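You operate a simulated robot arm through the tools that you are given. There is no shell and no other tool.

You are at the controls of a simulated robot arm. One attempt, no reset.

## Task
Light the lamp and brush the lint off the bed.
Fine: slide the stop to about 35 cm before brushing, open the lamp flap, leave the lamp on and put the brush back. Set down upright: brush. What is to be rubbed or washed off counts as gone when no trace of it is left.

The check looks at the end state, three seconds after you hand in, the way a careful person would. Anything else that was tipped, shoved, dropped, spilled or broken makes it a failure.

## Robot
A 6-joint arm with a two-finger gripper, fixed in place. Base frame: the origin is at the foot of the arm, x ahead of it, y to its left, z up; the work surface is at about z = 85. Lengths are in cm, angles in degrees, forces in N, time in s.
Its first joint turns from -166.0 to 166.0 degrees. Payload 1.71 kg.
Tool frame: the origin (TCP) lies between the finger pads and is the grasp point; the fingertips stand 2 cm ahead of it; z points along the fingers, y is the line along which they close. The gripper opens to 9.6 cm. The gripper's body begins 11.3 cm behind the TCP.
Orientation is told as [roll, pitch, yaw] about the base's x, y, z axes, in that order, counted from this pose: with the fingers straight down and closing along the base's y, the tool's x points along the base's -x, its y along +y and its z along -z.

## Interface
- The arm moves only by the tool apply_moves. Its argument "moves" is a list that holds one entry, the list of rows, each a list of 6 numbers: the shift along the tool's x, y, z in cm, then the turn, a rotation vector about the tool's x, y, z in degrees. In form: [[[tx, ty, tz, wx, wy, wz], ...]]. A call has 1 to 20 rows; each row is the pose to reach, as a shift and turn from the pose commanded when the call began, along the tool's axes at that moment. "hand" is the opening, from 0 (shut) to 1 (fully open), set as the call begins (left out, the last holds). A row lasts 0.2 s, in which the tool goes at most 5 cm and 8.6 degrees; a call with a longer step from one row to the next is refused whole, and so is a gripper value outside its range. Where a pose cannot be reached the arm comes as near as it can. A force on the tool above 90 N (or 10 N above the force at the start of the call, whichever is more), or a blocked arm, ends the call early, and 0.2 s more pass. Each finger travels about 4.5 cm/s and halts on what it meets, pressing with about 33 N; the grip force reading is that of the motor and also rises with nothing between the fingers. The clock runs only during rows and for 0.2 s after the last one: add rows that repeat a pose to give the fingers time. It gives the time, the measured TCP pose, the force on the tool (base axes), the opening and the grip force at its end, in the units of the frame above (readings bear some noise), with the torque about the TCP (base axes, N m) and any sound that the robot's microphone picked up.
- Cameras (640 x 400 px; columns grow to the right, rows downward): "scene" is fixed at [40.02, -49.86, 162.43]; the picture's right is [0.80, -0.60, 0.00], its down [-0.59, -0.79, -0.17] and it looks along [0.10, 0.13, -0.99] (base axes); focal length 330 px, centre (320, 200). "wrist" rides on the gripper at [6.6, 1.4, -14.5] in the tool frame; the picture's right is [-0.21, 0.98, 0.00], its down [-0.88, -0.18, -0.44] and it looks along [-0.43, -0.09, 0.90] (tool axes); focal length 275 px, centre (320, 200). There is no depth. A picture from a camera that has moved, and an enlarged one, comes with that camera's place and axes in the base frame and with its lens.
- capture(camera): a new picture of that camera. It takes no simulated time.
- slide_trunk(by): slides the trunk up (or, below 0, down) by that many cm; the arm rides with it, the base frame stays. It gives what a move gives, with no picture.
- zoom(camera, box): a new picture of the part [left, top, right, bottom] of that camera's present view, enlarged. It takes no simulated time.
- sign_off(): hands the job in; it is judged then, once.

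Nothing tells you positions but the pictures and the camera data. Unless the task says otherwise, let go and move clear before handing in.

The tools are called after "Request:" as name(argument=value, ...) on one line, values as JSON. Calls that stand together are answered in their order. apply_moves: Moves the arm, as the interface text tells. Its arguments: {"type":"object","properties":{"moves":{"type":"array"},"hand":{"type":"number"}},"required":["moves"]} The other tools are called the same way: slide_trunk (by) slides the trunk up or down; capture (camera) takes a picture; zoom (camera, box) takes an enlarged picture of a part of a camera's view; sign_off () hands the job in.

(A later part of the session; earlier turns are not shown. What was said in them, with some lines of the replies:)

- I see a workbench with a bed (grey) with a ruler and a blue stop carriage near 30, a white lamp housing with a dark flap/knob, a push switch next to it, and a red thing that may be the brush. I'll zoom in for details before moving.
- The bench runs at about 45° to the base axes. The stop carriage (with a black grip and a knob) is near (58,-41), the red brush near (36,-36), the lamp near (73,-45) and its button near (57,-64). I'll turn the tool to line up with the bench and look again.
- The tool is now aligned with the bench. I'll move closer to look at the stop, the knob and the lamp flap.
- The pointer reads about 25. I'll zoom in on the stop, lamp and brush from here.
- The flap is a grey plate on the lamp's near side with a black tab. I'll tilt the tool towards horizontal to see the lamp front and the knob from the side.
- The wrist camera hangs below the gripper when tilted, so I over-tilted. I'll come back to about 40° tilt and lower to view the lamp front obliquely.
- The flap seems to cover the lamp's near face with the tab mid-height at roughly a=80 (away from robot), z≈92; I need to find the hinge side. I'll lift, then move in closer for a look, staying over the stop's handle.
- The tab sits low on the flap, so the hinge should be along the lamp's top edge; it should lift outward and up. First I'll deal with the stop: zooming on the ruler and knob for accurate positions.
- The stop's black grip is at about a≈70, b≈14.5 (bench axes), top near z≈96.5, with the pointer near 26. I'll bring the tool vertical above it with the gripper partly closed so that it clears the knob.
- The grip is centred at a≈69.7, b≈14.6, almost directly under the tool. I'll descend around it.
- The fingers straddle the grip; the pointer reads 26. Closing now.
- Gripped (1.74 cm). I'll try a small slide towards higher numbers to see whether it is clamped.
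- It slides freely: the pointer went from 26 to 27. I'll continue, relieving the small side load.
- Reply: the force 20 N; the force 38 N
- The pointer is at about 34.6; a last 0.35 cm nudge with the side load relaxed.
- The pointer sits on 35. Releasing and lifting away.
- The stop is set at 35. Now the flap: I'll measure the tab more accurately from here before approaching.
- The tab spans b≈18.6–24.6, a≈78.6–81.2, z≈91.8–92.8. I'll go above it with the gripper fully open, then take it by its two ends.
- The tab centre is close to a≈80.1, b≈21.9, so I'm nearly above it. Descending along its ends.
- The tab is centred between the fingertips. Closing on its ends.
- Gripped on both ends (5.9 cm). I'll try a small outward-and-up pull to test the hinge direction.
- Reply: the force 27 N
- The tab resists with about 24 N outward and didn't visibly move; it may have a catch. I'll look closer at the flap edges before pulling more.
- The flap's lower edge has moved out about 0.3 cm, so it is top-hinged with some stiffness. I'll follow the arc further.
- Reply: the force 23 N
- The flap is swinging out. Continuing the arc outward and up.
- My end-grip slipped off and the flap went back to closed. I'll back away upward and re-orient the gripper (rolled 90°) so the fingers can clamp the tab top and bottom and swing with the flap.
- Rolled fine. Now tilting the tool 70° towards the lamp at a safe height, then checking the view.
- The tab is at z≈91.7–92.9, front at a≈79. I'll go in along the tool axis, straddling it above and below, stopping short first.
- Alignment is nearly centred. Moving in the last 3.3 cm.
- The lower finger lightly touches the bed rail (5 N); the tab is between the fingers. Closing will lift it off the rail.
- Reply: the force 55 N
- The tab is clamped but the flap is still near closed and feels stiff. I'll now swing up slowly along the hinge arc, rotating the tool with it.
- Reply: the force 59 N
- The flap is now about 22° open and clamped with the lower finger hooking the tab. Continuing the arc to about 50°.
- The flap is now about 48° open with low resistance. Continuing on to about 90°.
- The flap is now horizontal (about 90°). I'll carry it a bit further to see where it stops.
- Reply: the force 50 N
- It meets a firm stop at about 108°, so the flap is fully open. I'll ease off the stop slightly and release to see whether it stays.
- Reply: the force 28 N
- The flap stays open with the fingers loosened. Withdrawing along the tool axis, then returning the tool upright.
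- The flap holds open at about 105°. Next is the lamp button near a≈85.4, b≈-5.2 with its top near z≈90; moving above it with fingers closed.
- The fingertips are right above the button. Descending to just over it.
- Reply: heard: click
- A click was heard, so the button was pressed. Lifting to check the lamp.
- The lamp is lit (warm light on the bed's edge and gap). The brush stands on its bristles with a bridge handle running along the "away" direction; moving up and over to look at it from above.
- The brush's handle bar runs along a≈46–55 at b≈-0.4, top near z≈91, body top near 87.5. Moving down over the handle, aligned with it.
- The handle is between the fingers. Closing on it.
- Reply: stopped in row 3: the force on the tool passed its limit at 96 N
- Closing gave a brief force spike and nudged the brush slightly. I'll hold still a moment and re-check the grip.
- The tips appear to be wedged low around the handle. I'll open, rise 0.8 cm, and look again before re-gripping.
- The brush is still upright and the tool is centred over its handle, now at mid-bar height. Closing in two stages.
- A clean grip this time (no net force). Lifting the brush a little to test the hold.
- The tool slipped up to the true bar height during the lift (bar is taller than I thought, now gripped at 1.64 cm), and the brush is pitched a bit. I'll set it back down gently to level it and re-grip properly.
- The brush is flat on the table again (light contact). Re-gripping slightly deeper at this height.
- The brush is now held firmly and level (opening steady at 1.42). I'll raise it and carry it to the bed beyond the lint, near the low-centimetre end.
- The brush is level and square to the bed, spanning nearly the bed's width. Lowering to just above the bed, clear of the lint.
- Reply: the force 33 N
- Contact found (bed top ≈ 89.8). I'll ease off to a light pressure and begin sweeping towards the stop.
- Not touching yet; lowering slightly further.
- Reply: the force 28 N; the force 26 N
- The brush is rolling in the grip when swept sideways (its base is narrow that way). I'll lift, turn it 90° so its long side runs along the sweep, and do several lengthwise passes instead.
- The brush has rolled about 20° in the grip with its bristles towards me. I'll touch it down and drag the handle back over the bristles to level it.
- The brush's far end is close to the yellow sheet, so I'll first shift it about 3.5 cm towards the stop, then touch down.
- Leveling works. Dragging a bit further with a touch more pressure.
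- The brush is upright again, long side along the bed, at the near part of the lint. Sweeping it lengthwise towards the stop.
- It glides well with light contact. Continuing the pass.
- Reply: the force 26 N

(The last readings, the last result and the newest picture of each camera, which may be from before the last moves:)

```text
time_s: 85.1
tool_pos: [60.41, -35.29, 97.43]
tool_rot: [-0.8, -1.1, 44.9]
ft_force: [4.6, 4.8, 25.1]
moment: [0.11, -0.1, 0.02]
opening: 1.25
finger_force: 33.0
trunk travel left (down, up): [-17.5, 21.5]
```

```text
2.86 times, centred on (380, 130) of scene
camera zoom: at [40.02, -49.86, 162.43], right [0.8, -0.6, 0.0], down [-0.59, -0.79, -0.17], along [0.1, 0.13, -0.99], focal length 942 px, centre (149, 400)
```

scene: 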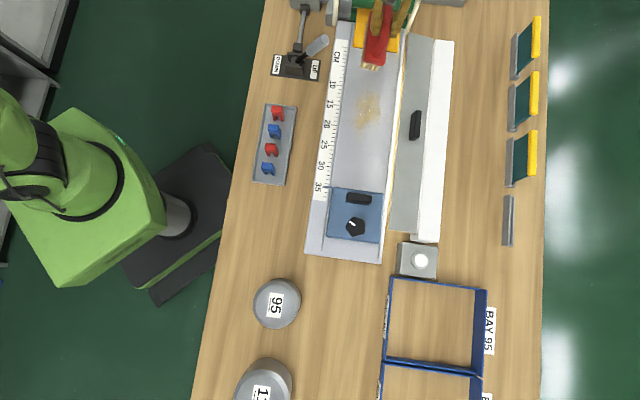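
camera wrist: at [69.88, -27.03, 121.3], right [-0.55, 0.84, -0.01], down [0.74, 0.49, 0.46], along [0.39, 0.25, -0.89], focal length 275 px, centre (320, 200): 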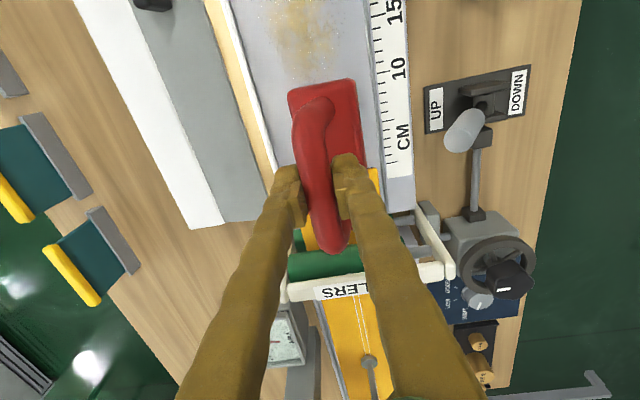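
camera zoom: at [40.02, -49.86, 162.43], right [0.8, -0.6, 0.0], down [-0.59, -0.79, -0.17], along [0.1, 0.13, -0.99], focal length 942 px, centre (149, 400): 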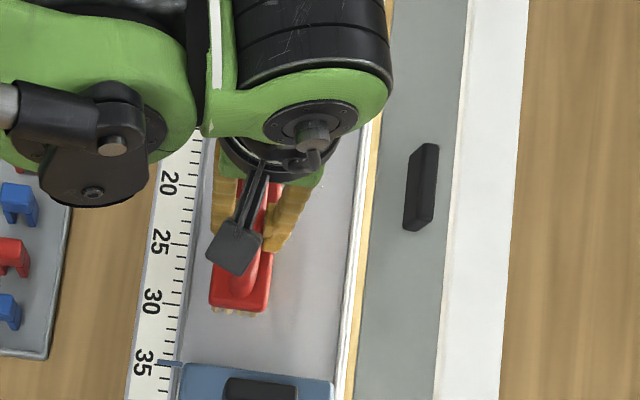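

The first pass is complete. Lifting, shifting over to the far part of the lint, and sweeping back.

Request:
apply_moves(moves=[[[0, 0, -1, 0, 0, 0], [0, 0, -2, 0, 0, 0], [0, -1.9, -2, 0, 0, 0], [0, -3.8, -2, 0, 0, 0], [0, -3.8, -1, 0, 0, 0], [0, -3.8, -0.4, 0, 0, 0], [0, -3.8, -0.2, 0, 0, 0], [0, -3.8, -0.2, 0, 0, 0]]])

Request:
zoom(camera="scene", box=[320, 60, 440, 200])

Request:
capture(camera="wrist")

```text
time_s: 86.9
tool_pos: [63.04, -37.94, 97.53]
tool_rot: [-0.8, -1.1, 45.0]
ft_force: [0.3, -0.5, -1.2]
moment: [-0.03, 0.02, -0.01]
opening: 1.27
finger_force: 33.1
trunk travel left (down, up): [-17.5, 21.5]
```

```text
2.86 times, centred on (380, 130) of scene
camera zoom: at [40.02, -49.86, 162.43], right [0.8, -0.6, 0.0], down [-0.59, -0.79, -0.17], along [0.1, 0.13, -0.99], focal length 942 px, centre (149, 400)
```

zoom: 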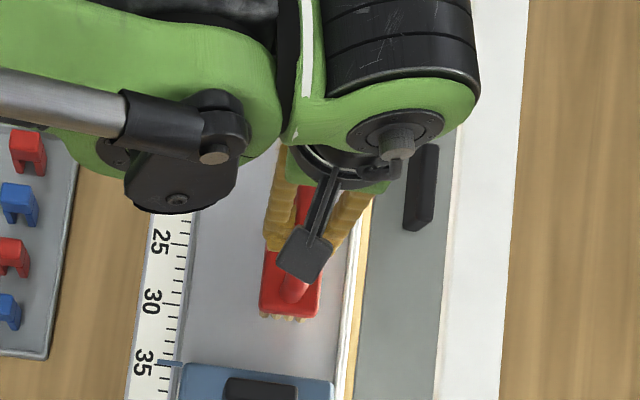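

```text
taken
camera wrist: at [57.3, -41.68, 111.91], right [-0.55, 0.84, -0.01], down [0.74, 0.49, 0.46], along [0.39, 0.25, -0.89], focal length 275 px, centre (320, 200)
```

wrist: 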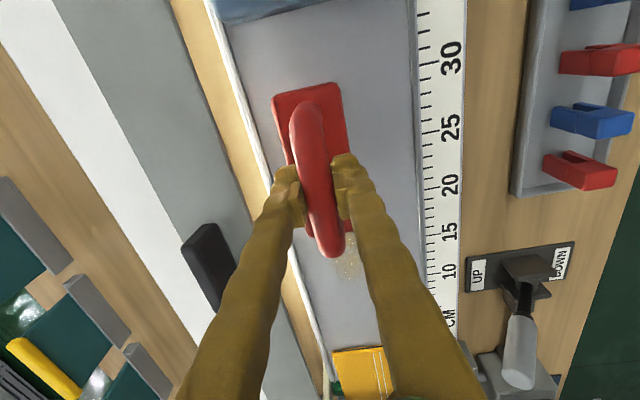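

Request:
apply_moves(moves=[[[0, 0, 0.08, 0, 0, 0], [0, 0, 0.12, 0, 0, 0], [-0.4, 0, 0.12, 0, 0, 0], [-0.8, 0, 0.12, 0, 0, 0]]])

```text
time_s: 87.9
tool_pos: [63.73, -37.21, 97.38]
tool_rot: [-0.8, -1.1, 45.0]
ft_force: [-0.1, 0.5, -2.3]
moment: [0.0, -0.04, -0.02]
opening: 1.28
finger_force: 33.2
trunk travel left (down, up): [-17.5, 21.5]
```

Request:
apply_moves(moves=[[[0, 0, 0.08, 0, 0, 0], [0, 0, 0.16, 0, 0, 0], [0, 0, 0.16, 0, 0, 0]]])

```text
time_s: 88.7
tool_pos: [63.75, -37.3, 97.36]
tool_rot: [-0.8, -1.2, 45.1]
ft_force: [-1.7, 2.5, 12.1]
moment: [-0.04, 0.08, 0.04]
opening: 1.29
finger_force: 33.3
trunk travel left (down, up): [-17.5, 21.5]
```

Contact at about 13 N. Sweeping back towards the low-centimetre end.

Request:
apply_moves(moves=[[[-0.7, 0, -0.01, 0, 0, 0], [-1.4, 0, -0.02, 0, 0, 0], [-2.1, 0, -0.03, 0, 0, 0], [-2.8, 0, -0.04, 0, 0, 0], [-3.5, 0, -0.05, 0, 0, 0], [-4.2, 0, -0.05, 0, 0, 0], [-4.9, 0, -0.05, 0, 0, 0], [-5.6, 0, -0.05, 0, 0, 0]]])

Request:
zoom(camera="scene", box=[320, 40, 440, 180])

```text
time_s: 90.5
tool_pos: [67.81, -33.6, 97.5]
tool_rot: [-0.9, -1.2, 45.0]
ft_force: [0.3, -0.9, -1.7]
moment: [0.02, -0.01, -0.05]
opening: 1.26
finger_force: 33.1
trunk travel left (down, up): [-17.5, 21.5]
```

```text
2.86 times, centred on (380, 110) of scene
camera zoom: at [40.02, -49.86, 162.43], right [0.8, -0.6, 0.0], down [-0.59, -0.79, -0.17], along [0.1, 0.13, -0.99], focal length 942 px, centre (149, 457)
```

zoom: 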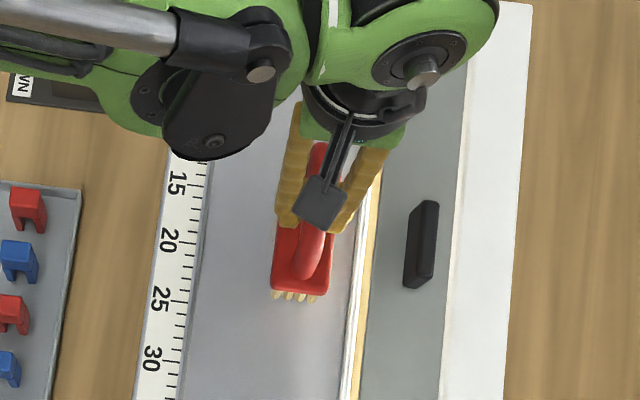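

Request:
apply_moves(moves=[[[0, 0, 0.06, 0, 0, 0], [0, 0, 0.12, 0, 0, 0], [0, 0, 0.12, 0, 0, 0]]])

```text
time_s: 91.3
tool_pos: [67.65, -33.39, 97.39]
tool_rot: [-0.8, -1.0, 45.0]
ft_force: [-0.7, -1.6, 4.1]
moment: [0.04, -0.06, -0.03]
opening: 1.28
finger_force: 32.9
trunk travel left (down, up): [-17.5, 21.5]
```

Request:
apply_moves(moves=[[[-0.8, 0, 0.05, 0, 0, 0], [-1.6, 0, 0.05, 0, 0, 0], [-2.4, 0, 0.05, 0, 0, 0], [-3.2, 0, 0.05, 0, 0, 0], [-4, 0, 0.05, 0, 0, 0], [-4.8, 0, 0.05, 0, 0, 0], [-5.6, 0, 0.05, 0, 0, 0], [-6.4, 0, 0.05, 0, 0, 0]]])

Request:
zoom(camera="scene", box=[320, 40, 440, 180])

```text
time_s: 93.1
tool_pos: [72.19, -28.9, 97.52]
tool_rot: [-0.8, -1.0, 45.1]
ft_force: [0.6, 0.4, -0.7]
moment: [0.01, -0.03, -0.02]
opening: 1.26
finger_force: 32.7
trunk travel left (down, up): [-17.5, 21.5]
```

```text
2.86 times, centred on (380, 110) of scene
camera zoom: at [40.02, -49.86, 162.43], right [0.8, -0.6, 0.0], down [-0.59, -0.79, -0.17], along [0.1, 0.13, -0.99], focal length 942 px, centre (149, 457)
```

zoom: 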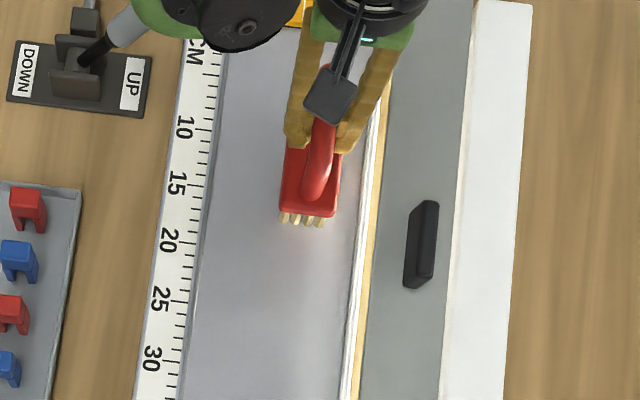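

The surface already looks much cleaner. The tool's slight tilt lifts it along the sweep; I'll compensate, touch again, and finish this pass.

Request:
apply_moves(moves=[[[0, 0, 0.08, 0, 0, 0], [0, 0, 0.12, 0, 0, 0], [-0.8, 0, 0.135, 0, 0, 0], [-1.6, 0, 0.15, 0, 0, 0], [-2.4, 0, 0.165, 0, 0, 0], [-3.2, 0, 0.18, 0, 0, 0], [-4, 0, 0.195, 0, 0, 0], [-4.8, 0, 0.21, 0, 0, 0]]])

Request:
zoom(camera="scene", box=[320, 20, 440, 180])

```text
time_s: 94.9
tool_pos: [75.64, -25.49, 97.31]
tool_rot: [-0.8, -1.2, 45.0]
ft_force: [-0.5, -1.3, 6.0]
moment: [-0.07, 0.05, -0.01]
opening: 1.28
finger_force: 33.1
trunk travel left (down, up): [-17.5, 21.5]
```

```text
2.50 times, centred on (380, 100) of scene
camera zoom: at [40.02, -49.86, 162.43], right [0.8, -0.6, 0.0], down [-0.59, -0.79, -0.17], along [0.1, 0.13, -0.99], focal length 825 px, centre (170, 450)
```

zoom: 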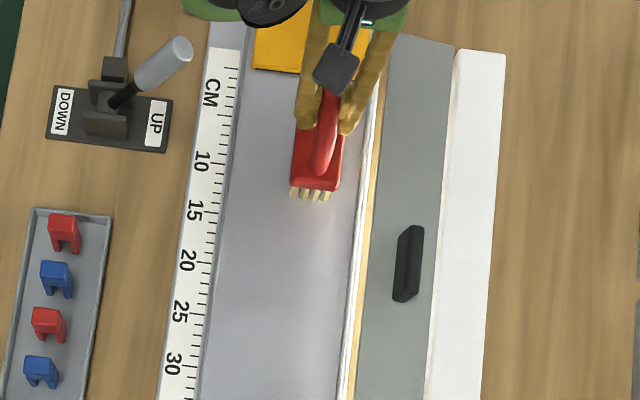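

Request:
zoom(camera="scene", box=[340, 60, 410, 130])

Request:
zoom(camera="scene", box=[340, 120, 410, 190])

Request:
capture(camera="wrist")

```text
5.71 times, centred on (375, 95) of scene
camera zoom: at [40.02, -49.86, 162.43], right [0.8, -0.6, 0.0], down [-0.59, -0.79, -0.17], along [0.1, 0.13, -0.99], focal length 1885 px, centre (6, 800)
```

zoom: 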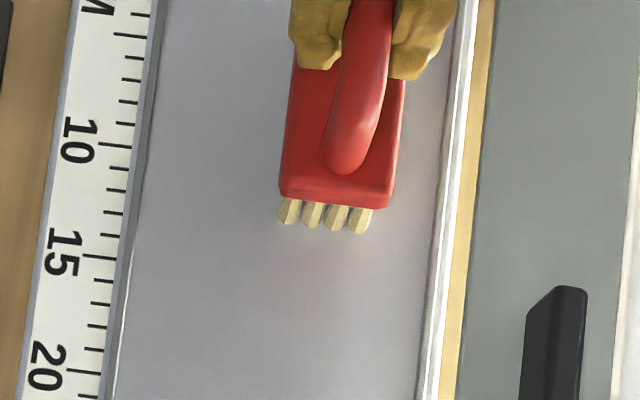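

```text
5.71 times, centred on (375, 155) of scene
camera zoom: at [40.02, -49.86, 162.43], right [0.8, -0.6, 0.0], down [-0.59, -0.79, -0.17], along [0.1, 0.13, -0.99], focal length 1885 px, centre (6, 457)
```

zoom: 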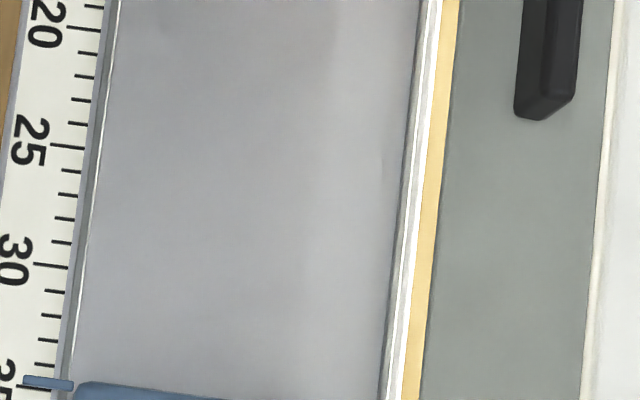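

```text
taken
camera wrist: at [69.79, -29.23, 111.72], right [-0.55, 0.84, -0.01], down [0.74, 0.49, 0.46], along [0.39, 0.25, -0.89], focal length 275 px, centre (320, 200)
```

wrist: 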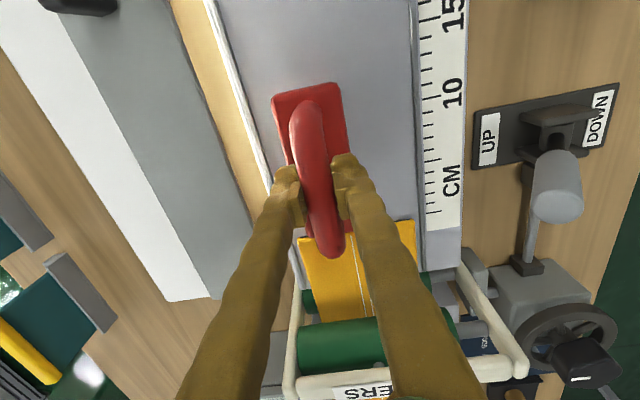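

The bed looks clean. I'll do one more confirming pass along the middle back towards the stop, with tilt compensation.

Request:
apply_moves(moves=[[[0, 0, -1, 0, 0, 0], [0, 1, -1, 0, 0, 0], [0, 1.9, -1, 0, 0, 0], [0, 1.9, -0.3, 0, 0, 0], [0, 1.9, 0, 0, 0, 0], [0, 1.9, 0.03, 0, 0, 0], [0, 1.9, 0.03, 0, 0, 0]]])

```text
time_s: 96.5
tool_pos: [74.21, -24.12, 97.4]
tool_rot: [-0.8, -1.0, 45.0]
ft_force: [4.2, 1.4, 22.3]
moment: [0.01, -0.02, 0.04]
opening: 1.29
finger_force: 32.6
trunk travel left (down, up): [-17.5, 21.5]
```

Request:
apply_moves(moves=[[[0, 0, -0.06, 0, 0, 0], [0.9, 0, -0.08, 0, 0, 0], [1.8, 0, -0.095, 0, 0, 0], [2.7, 0, -0.11, 0, 0, 0], [3.6, 0, -0.13, 0, 0, 0], [4.5, 0, -0.145, 0, 0, 0], [5.4, 0, -0.16, 0, 0, 0], [6.3, 0, -0.18, 0, 0, 0], [7.2, 0, -0.195, 0, 0, 0], [8.1, 0, -0.21, 0, 0, 0]]])

```text
time_s: 98.7
tool_pos: [68.44, -29.8, 97.42]
tool_rot: [-0.8, -1.1, 45.0]
ft_force: [0.9, 1.5, 12.8]
moment: [0.07, -0.12, -0.02]
opening: 1.25
finger_force: 33.0
trunk travel left (down, up): [-17.5, 21.5]
```

Contact is steady at about 14 N. Finishing this middle pass.

Request:
apply_moves(moves=[[[0.9, 0, -0.018, 0, 0, 0], [1.8, 0, -0.035, 0, 0, 0], [2.7, 0, -0.05, 0, 0, 0], [3.6, 0, -0.07, 0, 0, 0], [4.5, 0, -0.085, 0, 0, 0], [5.4, 0, -0.1, 0, 0, 0], [6.3, 0, -0.12, 0, 0, 0], [7.2, 0, -0.135, 0, 0, 0], [8.1, 0, -0.15, 0, 0, 0], [9, 0, -0.17, 0, 0, 0], [9, 0, -1, 0, 0, 0], [9, 0, -3, 0, 0, 0]]])

Request:
zoom(camera="scene", box=[330, 20, 430, 110])

Request:
zoom(camera="scene", box=[320, 100, 420, 200])

Request:
capture(camera="wrist")

```text
time_s: 101.3
tool_pos: [61.93, -36.15, 99.74]
tool_rot: [-0.7, -1.1, 45.0]
ft_force: [1.1, 0.1, -0.4]
moment: [-0.02, -0.04, 0.01]
opening: 1.28
finger_force: 33.2
trunk travel left (down, up): [-17.5, 21.5]
```

```text
4.44 times, centred on (380, 65) of scene
camera zoom: at [40.02, -49.86, 162.43], right [0.8, -0.6, 0.0], down [-0.59, -0.79, -0.17], along [0.1, 0.13, -0.99], focal length 1466 px, centre (53, 800)
```

zoom: 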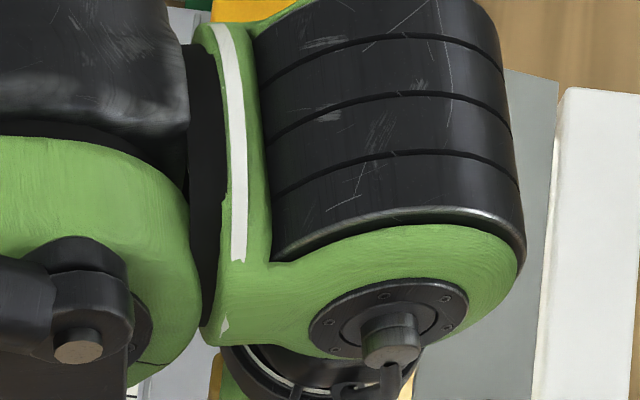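

```text
4.00 times, centred on (370, 150) of scene
camera zoom: at [40.02, -49.86, 162.43], right [0.8, -0.6, 0.0], down [-0.59, -0.79, -0.17], along [0.1, 0.13, -0.99], focal length 1319 px, centre (120, 400)
```

zoom: 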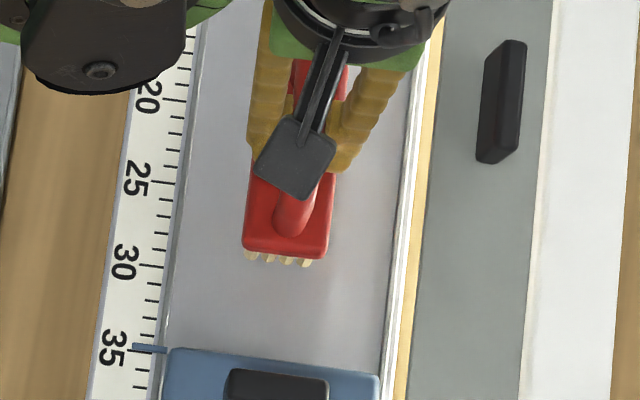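

```text
taken
camera wrist: at [56.18, -39.91, 114.21], right [-0.55, 0.84, -0.01], down [0.74, 0.49, 0.46], along [0.39, 0.25, -0.89], focal length 275 px, centre (320, 200)
```

wrist: 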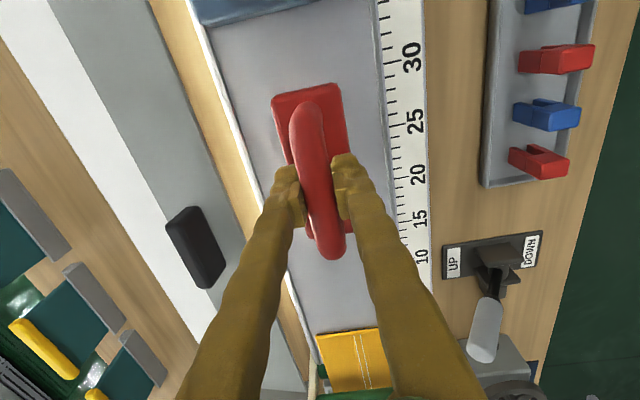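

The bed looks clean where visible. Raising the brush, turning it back and carrying it over its original spot.

Request:
apply_moves(moves=[[[0, 0, -4, 0, 0, 0], [0, 0, -8, 0, 0, 0], [0, 0, -12, 0, 0, 0], [1.69, 1.74, -12, 0, 0, 8.36], [3.37, 3.47, -12, 0, 0, 16.7], [5.06, 5.21, -12, 0, 0, 25.1], [6.75, 6.95, -12, 0, 0, 33.4], [8.43, 8.68, -12, 0, 0, 41.8], [10.12, 10.42, -12, 0, 0, 50.2], [11.8, 12.15, -12, 0, 0, 58.5], [13.49, 13.89, -12, 0, 0, 66.9], [15.18, 15.63, -12, 0, 0, 75.3], [16.86, 17.36, -12, 0, 0, 83.6], [18.55, 19.1, -12, 0, 0, 92], [18.55, 19.1, -12, 0, 0, 92]]])

Request:
capture(camera="scene")

Request:
capture(camera="wrist")

Request:
zoom(camera="scene", box=[320, 20, 440, 120])

Request:
zoom(camera="scene", box=[320, 100, 440, 200])

```text
time_s: 104.5
tool_pos: [35.24, -35.7, 111.42]
tool_rot: [1.2, -0.9, -47.1]
ft_force: [-0.5, -0.4, -1.4]
moment: [-0.05, -0.03, 0.0]
opening: 1.26
finger_force: 32.8
trunk travel left (down, up): [-17.5, 21.5]
```

```text
taken
```

scene: 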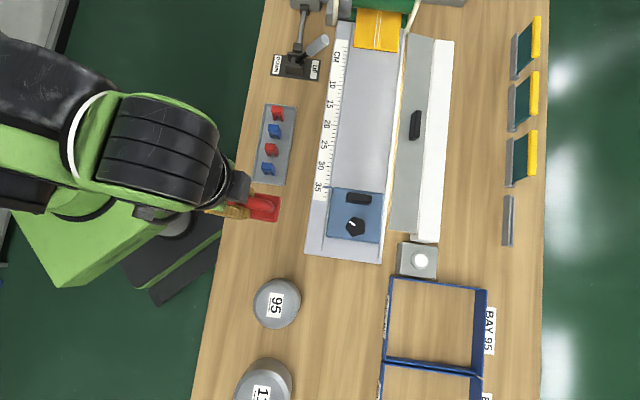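

```text
taken
camera wrist: at [31.49, -30.08, 125.85], right [0.86, 0.52, 0.02], down [0.45, -0.77, 0.45], along [0.25, -0.38, -0.89], focal length 275 px, centre (320, 200)
```

wrist: 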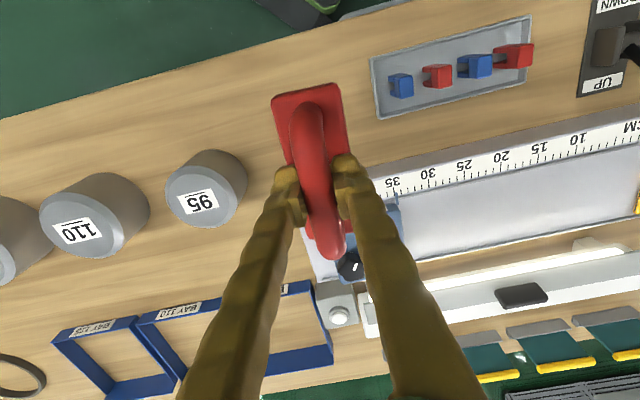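

```text
4.00 times, centred on (380, 70) of scene
camera zoom: at [40.02, -49.86, 162.43], right [0.8, -0.6, 0.0], down [-0.59, -0.79, -0.17], along [0.1, 0.13, -0.99], focal length 1319 px, centre (80, 720)
```

zoom: 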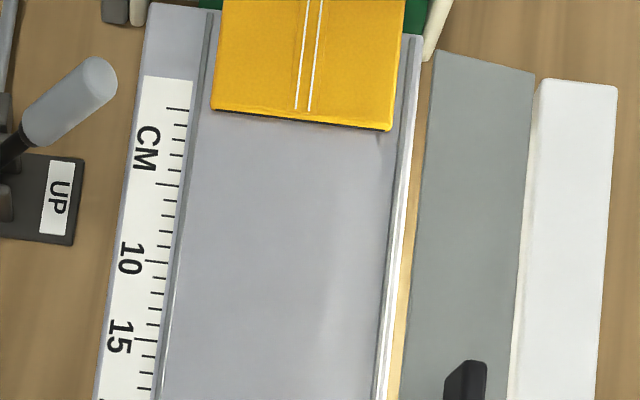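

```text
4.00 times, centred on (380, 150) of scene
camera zoom: at [40.02, -49.86, 162.43], right [0.8, -0.6, 0.0], down [-0.59, -0.79, -0.17], along [0.1, 0.13, -0.99], focal length 1319 px, centre (80, 400)
```

zoom: 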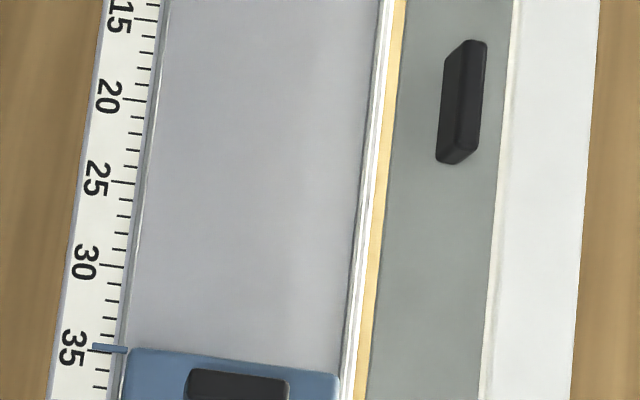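

The lint region appears clean. Before putting the brush back, I'll check closely for faint traces.

Request:
zoom(camera="scene", box=[335, 80, 400, 120])

Request:
zoom(camera="scene", box=[335, 110, 400, 150])

Request:
zoom(camera="wrist", box=[390, 120, 640, 260])

Request:
zoom(camera="scene", box=[220, 180, 310, 240])

```text
9.85 times, centred on (368, 100) of scene
camera zoom: at [40.02, -49.86, 162.43], right [0.8, -0.6, 0.0], down [-0.59, -0.79, -0.17], along [0.1, 0.13, -0.99], focal length 3248 px, centre (-148, 1185)
```

zoom: 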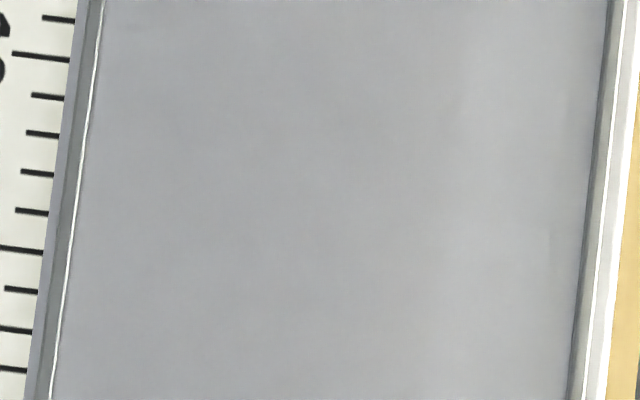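

```text
9.85 times, centred on (368, 130) of scene
camera zoom: at [40.02, -49.86, 162.43], right [0.8, -0.6, 0.0], down [-0.59, -0.79, -0.17], along [0.1, 0.13, -0.99], focal length 3248 px, centre (-148, 889)
```

zoom: 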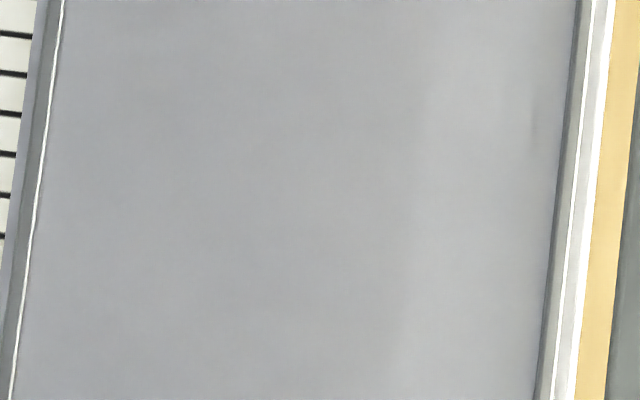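

```text
2.56 times, centred on (515, 190) of wrist
camera zoom: at [31.49, -30.08, 125.85], right [0.86, 0.52, 0.02], down [0.45, -0.77, 0.45], along [0.25, -0.38, -0.89], focal length 705 px, centre (-179, 226)
```

zoom: 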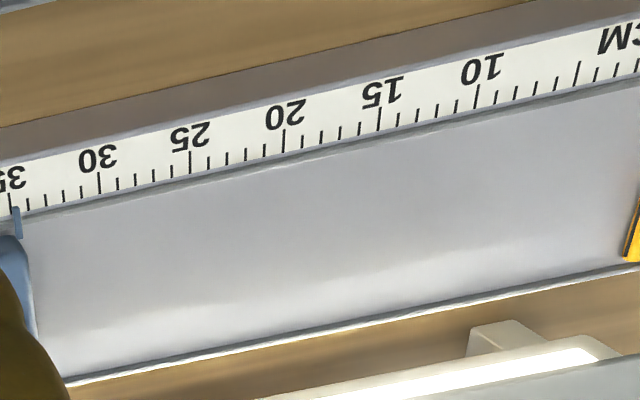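

```text
6.67 times, centred on (265, 210) of scene
camera zoom: at [40.02, -49.86, 162.43], right [0.8, -0.6, 0.0], down [-0.59, -0.79, -0.17], along [0.1, 0.13, -0.99], focal length 2199 px, centre (687, 133)
```

zoom: 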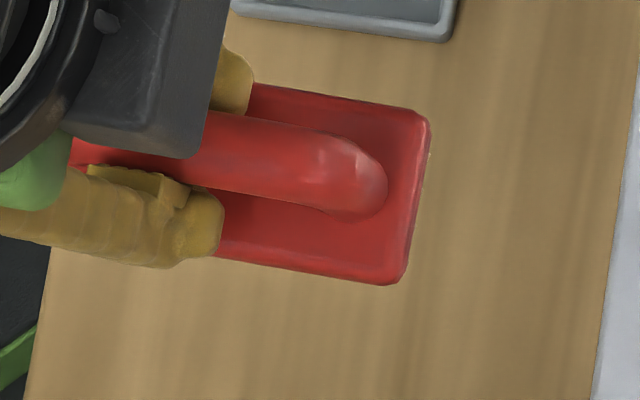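

The bed is fully clean and the lamp glows. Lowering the brush to its original place.

Request:
apply_moves(moves=[[[-0.3, -0.1, 4, 0, 0, 0], [-0.3, -0.1, 8, 0, 0, 0], [-0.3, -0.1, 12, 0, 0, 0], [-0.3, -0.1, 15.5, 0, 0, 0], [-0.3, -0.1, 17.3, 0, 0, 0], [-0.3, -0.1, 17.9, 0, 0, 0], [-0.3, -0.1, 17.9, 0, 0, 0]]])

Request:
zoom(camera="scene", box=[220, 180, 310, 240])

Request:
zoom(camera="wrist", box=[240, 60, 400, 260])

```text
time_s: 106.1
tool_pos: [35.73, -36.24, 93.43]
tool_rot: [1.1, -0.7, -47.0]
ft_force: [0.4, -0.5, -1.1]
moment: [0.0, 0.0, 0.0]
opening: 1.25
finger_force: 32.8
trunk travel left (down, up): [-17.5, 21.5]
```

```text
6.67 times, centred on (265, 210) of scene
camera zoom: at [40.02, -49.86, 162.43], right [0.8, -0.6, 0.0], down [-0.59, -0.79, -0.17], along [0.1, 0.13, -0.99], focal length 2199 px, centre (687, 133)
```

zoom: 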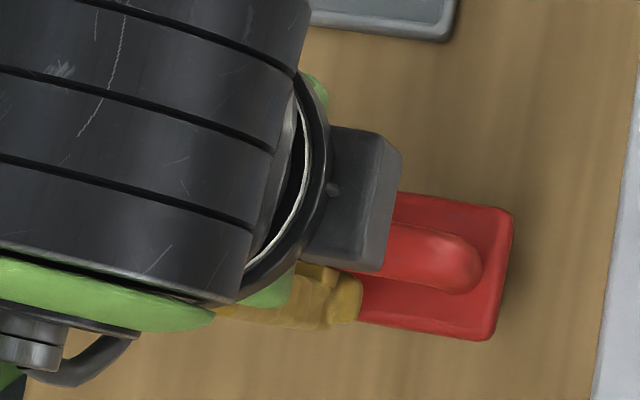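

```text
2.00 times, centred on (320, 160) of wrist
camera zoom: at [32.01, -30.59, 107.89], right [0.86, 0.52, 0.02], down [0.45, -0.77, 0.45], along [0.25, -0.38, -0.89], focal length 551 px, centre (320, 280)
```

zoom: 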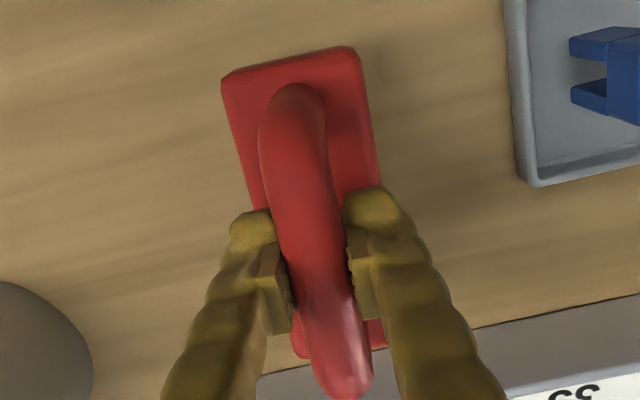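

Compared with the original pixels it's about 0.5 cm too far; correcting, then setting it down gently.

Request:
apply_moves(moves=[[[0.3, -0.1, 0, 0, 0, 0], [0.55, -0.15, 0.2, 0, 0, 0], [0.55, -0.15, 0.4, 0, 0, 0], [0.55, -0.15, 0.55, 0, 0, 0], [0.55, -0.15, 0.65, 0, 0, 0], [0.55, -0.15, 0.65, 0, 0, 0]]])

```text
time_s: 107.5
tool_pos: [35.16, -35.83, 92.89]
tool_rot: [1.1, -0.8, -47.0]
ft_force: [0.2, -0.3, -1.7]
moment: [0.0, 0.01, -0.02]
opening: 1.27
finger_force: 33.2
trunk travel left (down, up): [-17.5, 21.5]
```

Request:
apply_moves(moves=[[[0, 0, 0.1, 0, 0, 0], [0, 0, 0.2, 0, 0, 0], [0, 0, 0.3, 0, 0, 0], [0, 0, 0.3, 0, 0, 0]]])

Request:
zoom(camera="scene", box=[230, 190, 310, 245])

```text
time_s: 108.5
tool_pos: [35.28, -35.78, 92.62]
tool_rot: [1.0, -0.7, -47.0]
ft_force: [-0.1, 0.0, -1.3]
moment: [0.02, 0.0, 0.0]
opening: 1.26
finger_force: 32.8
trunk travel left (down, up): [-17.5, 21.5]
```

```text
7.27 times, centred on (270, 218) of scene
camera zoom: at [40.02, -49.86, 162.43], right [0.8, -0.6, 0.0], down [-0.59, -0.79, -0.17], along [0.1, 0.13, -0.99], focal length 2399 px, centre (684, 73)
```

zoom: 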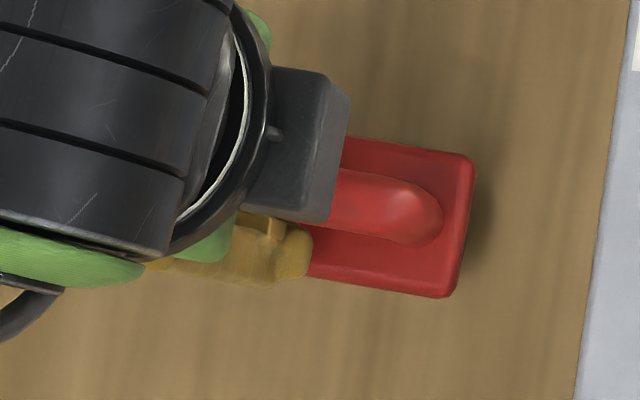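

Request:
apply_moves(moves=[[[0, 0, 0.1, 0, 0, 0], [0, 0, 0.2, 0, 0, 0], [0, 0, 0.2, 0, 0, 0]]])

```text
time_s: 109.3
tool_pos: [35.31, -35.76, 92.37]
tool_rot: [1.0, -0.8, -47.1]
ft_force: [1.3, 0.1, -1.2]
moment: [0.02, -0.04, 0.0]
opening: 1.27
finger_force: 32.9
trunk travel left (down, up): [-17.5, 21.5]
```

Request:
apply_moves(moves=[[[0, 0, 0.1, 0, 0, 0], [0, 0, 0.2, 0, 0, 0], [0, 0, 0.25, 0, 0, 0], [0, 0, 0.25, 0, 0, 0]]])

```text
time_s: 110.3
tool_pos: [35.22, -35.8, 92.23]
tool_rot: [1.1, -0.8, -47.0]
ft_force: [1.2, 5.5, 20.5]
moment: [-0.57, -0.42, 0.06]
opening: 1.24
finger_force: 33.0
trunk travel left (down, up): [-17.5, 21.5]
```

Request:
apply_moves(moves=[[[0, 0, 0.08, 0, 0, 0], [0, 0, 0.15, 0, 0, 0], [0, 0, 0.15, 0, 0, 0]]])

Request:
zoom(camera="wrist", box=[240, 60, 400, 260])

Request:
zoom(camera="scene", box=[230, 190, 310, 245])

```text
time_s: 111.1
tool_pos: [35.24, -35.71, 92.09]
tool_rot: [1.1, -0.8, -47.0]
ft_force: [5.6, 6.9, 35.7]
moment: [0.01, -0.02, 0.06]
opening: 1.27
finger_force: 33.1
trunk travel left (down, up): [-17.5, 21.5]
```

```text
2.00 times, centred on (320, 160) of wrist
camera zoom: at [31.56, -30.05, 106.55], right [0.86, 0.52, 0.02], down [0.45, -0.77, 0.45], along [0.25, -0.38, -0.89], focal length 551 px, centre (320, 280)
```

zoom: 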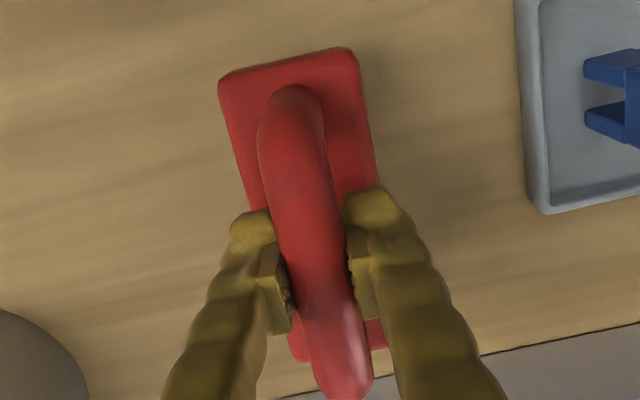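

```text
7.27 times, centred on (270, 218) of scene
camera zoom: at [40.02, -49.86, 162.43], right [0.8, -0.6, 0.0], down [-0.59, -0.79, -0.17], along [0.1, 0.13, -0.99], focal length 2399 px, centre (684, 73)
```

zoom: 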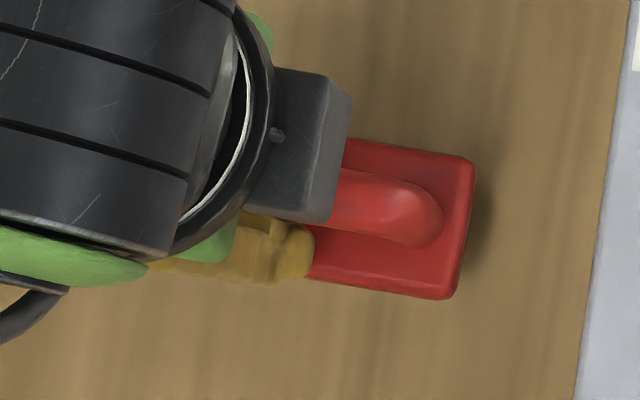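

The brush is flat (moment zero). Easing off the pressure and opening.

Request:
apply_moves(moves=[[[0, 0, -0.08, 0, 0, 0], [0, 0, -0.15, 0, 0, 0], [0, 0, -0.15, 0, 0, 0]]])

Request:
apply_moves(moves=[[[0, 0, 0, 0, 0, 0], [0, 0, 0, 0, 0, 0], [0, 0, 0, 0, 0, 0], [0, 0, 0, 0, 0, 0]]], hand=0.4)

Request:
zoom(camera="wrist", box=[220, 60, 420, 290])

Request:
zoom(camera="scene", box=[230, 190, 310, 245])

```text
time_s: 111.9
tool_pos: [35.34, -35.94, 92.14]
tool_rot: [1.1, -0.8, -47.1]
ft_force: [-1.0, 0.3, 0.5]
moment: [-0.08, -0.01, -0.04]
opening: 1.27
finger_force: 32.4
trunk travel left (down, up): [-17.5, 21.5]
```

```text
time_s: 112.9
tool_pos: [35.38, -35.95, 92.21]
tool_rot: [1.0, -0.7, -47.0]
ft_force: [-1.3, -0.3, 0.4]
moment: [0.0, 0.03, -0.01]
opening: 3.84
finger_force: 0.0
trunk travel left (down, up): [-17.5, 21.5]
```

```text
1.74 times, centred on (320, 175) of wrist
camera zoom: at [31.65, -30.19, 106.61], right [0.86, 0.52, 0.02], down [0.45, -0.77, 0.45], along [0.25, -0.38, -0.89], focal length 479 px, centre (320, 244)
```

zoom: 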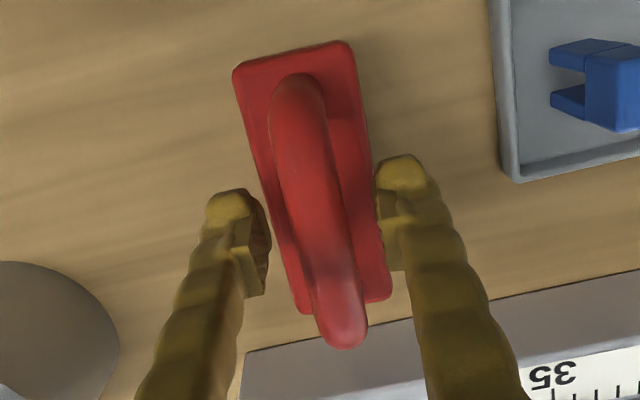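

```text
7.27 times, centred on (270, 218) of scene
camera zoom: at [40.02, -49.86, 162.43], right [0.8, -0.6, 0.0], down [-0.59, -0.79, -0.17], along [0.1, 0.13, -0.99], focal length 2399 px, centre (684, 73)
```

zoom: 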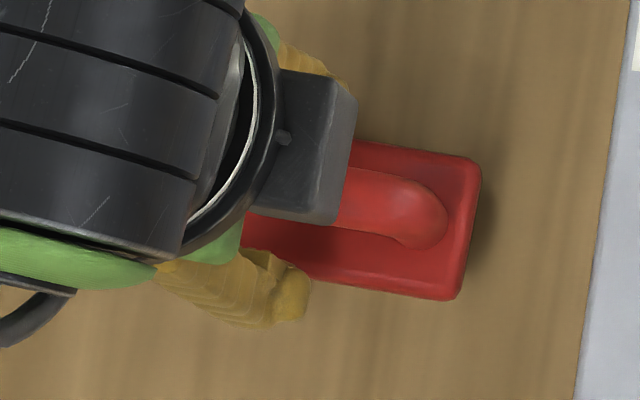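

The brush stands upright at its original spot. Lifting straight up and moving clear.

Request:
apply_moves(moves=[[[0, 0, -2, 0, 0, 0], [0, 0, -5, 0, 0, 0], [0, 0, -9, 0, 0, 0], [0, 0, -13, 0, 0, 0], [0, 0, -17, 0, 0, 0], [0, -2, -20, 0, 0, 0], [0, -5, -22, 0, 0, 0], [0, -8, -22, 0, 0, 0], [0, -8, -22, 0, 0, 0]]])

Request:
capture(camera="scene")

Request:
capture(camera="wrist")

Request:
zoom(camera="scene", box=[230, 90, 330, 245])

Request:
zoom(camera="scene", box=[320, 20, 470, 290])

```text
time_s: 114.9
tool_pos: [28.76, -41.39, 114.09]
tool_rot: [1.1, -0.7, -47.0]
ft_force: [-0.4, 0.1, -0.3]
moment: [0.03, -0.03, 0.02]
opening: 3.84
finger_force: 0.0
trunk travel left (down, up): [-17.5, 21.5]
```

```text
taken
```

scene: 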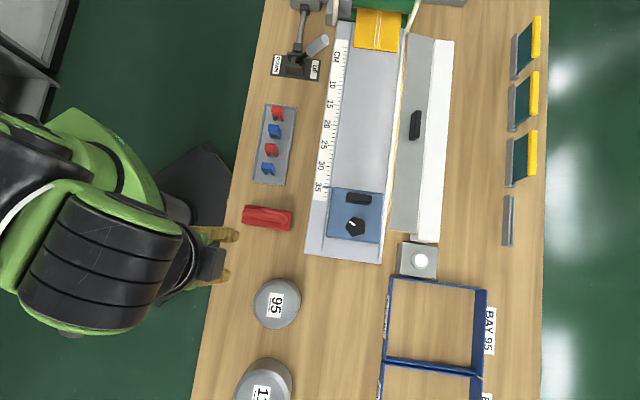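

```text
taken
camera wrist: at [25.03, -35.64, 128.43], right [0.86, 0.52, 0.02], down [0.45, -0.77, 0.45], along [0.25, -0.38, -0.89], focal length 275 px, centre (320, 200)
```

wrist: 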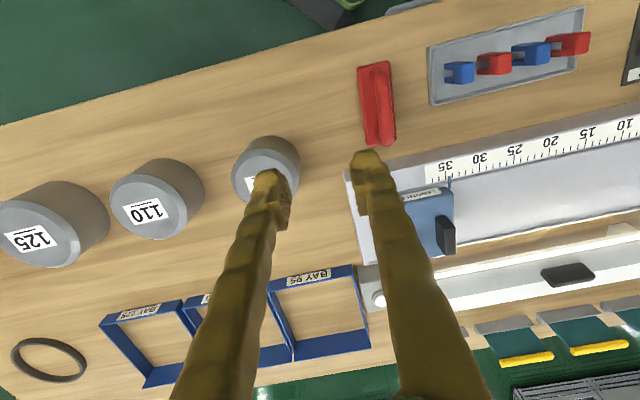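

```text
2.58 times, centred on (280, 168) of scene
camera zoom: at [40.02, -49.86, 162.43], right [0.8, -0.6, 0.0], down [-0.59, -0.79, -0.17], along [0.1, 0.13, -0.99], focal length 851 px, centre (423, 284)
```

zoom: 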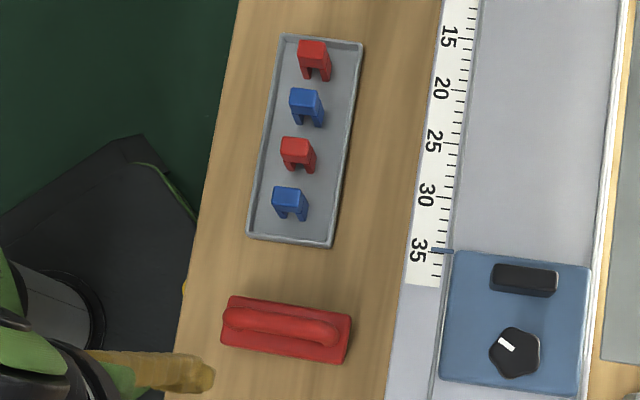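

```text
1.48 times, centred on (395, 155) of scene
camera zoom: at [40.02, -49.86, 162.43], right [0.8, -0.6, 0.0], down [-0.59, -0.79, -0.17], along [0.1, 0.13, -0.99], focal length 489 px, centre (209, 267)
```

zoom: 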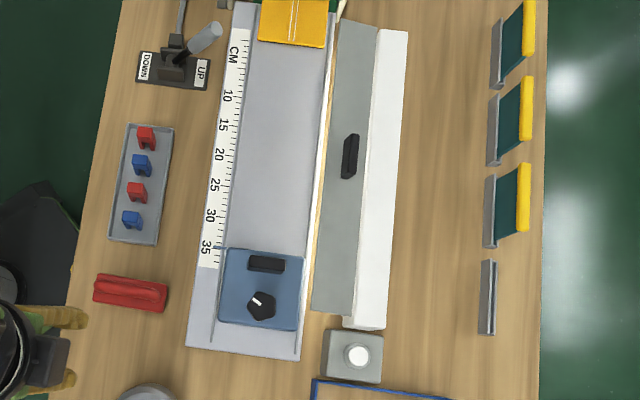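

Everything appears in place; I'll do one comparison against my very first zoomed view to make sure nothing else shifted, including the yellow sheet near the rollers.

Request:
zoom(camera="scene", box=[300, 0, 460, 130])

Request:
zoom(camera="scene", box=[390, 140, 470, 290])

Request:
zoom(camera="wrist", box=[340, 50, 640, 330])

```text
3.08 times, centred on (380, 65) of scene
camera zoom: at [40.02, -49.86, 162.43], right [0.8, -0.6, 0.0], down [-0.59, -0.79, -0.17], along [0.1, 0.13, -0.99], focal length 1015 px, centre (135, 615)
```

zoom: 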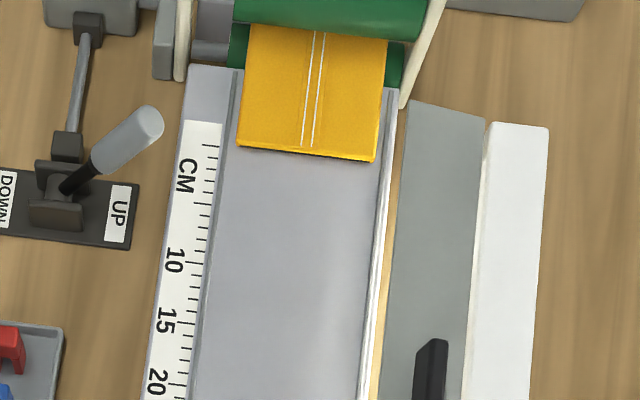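

```text
2.67 times, centred on (430, 215) of scene
camera zoom: at [40.02, -49.86, 162.43], right [0.8, -0.6, 0.0], down [-0.59, -0.79, -0.17], along [0.1, 0.13, -0.99], focal length 880 px, centre (27, 160)
```

zoom: 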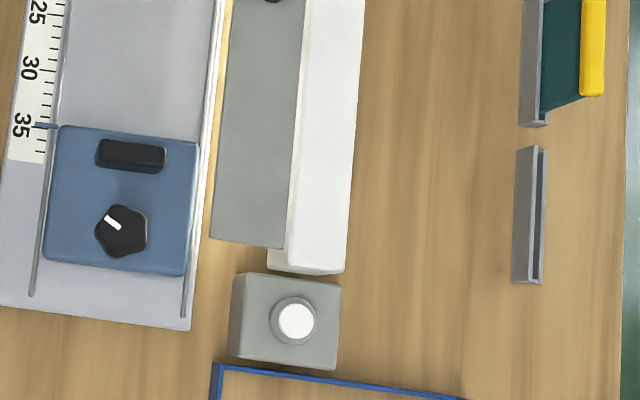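

```text
1.43 times, centred on (490, 190) of wrist
camera zoom: at [25.03, -35.64, 128.43], right [0.86, 0.52, 0.02], down [0.45, -0.77, 0.45], along [0.25, -0.38, -0.89], focal length 393 px, centre (77, 214)
```

zoom: 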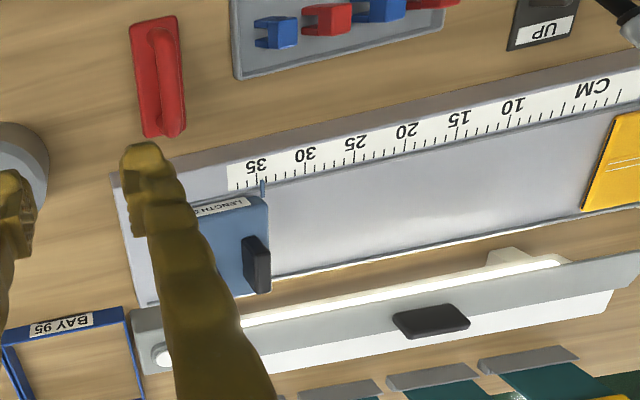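

The stop reads 35, the flap is open, the lamp is on, the bed is clean, and the brush is upright at its original place. Nothing else has moved and the arm is clear, so I'm handing in.

Request:
sign_off()

```text
The job is handed in.
```

I finished the job and handed it in; I haven't seen the check's result yet.

- **Stop:** the pointer reads 35 on the ruler, and I set it before any brushing.
- **Lamp:** the flap stays open by itself at about 105°. The button clicked once, and the lamp is lit.
- **Bed:** after three passes with the brush I see no trace of lint, even in close-up views.
- **Brush:** it stands upright, within about 0.1 cm of where it started.

Three things went less smoothly along the way:

- **Flap:** my first grip on its tab slipped and the flap fell shut. I gripped it another way and it opened.
- **Brush grip:** closing on its handle set off a force spike of about 96 N and nudged the brush by roughly 0.8 cm. I put it back where it had been.
- **First brush stroke:** the brush rolled in the grip, so I turned it 90° and swept lengthwise instead.

My final pictures match the opening ones for everything else I compared, including the yellow sheet by the rollers. The arm is clear and the gripper is empty.
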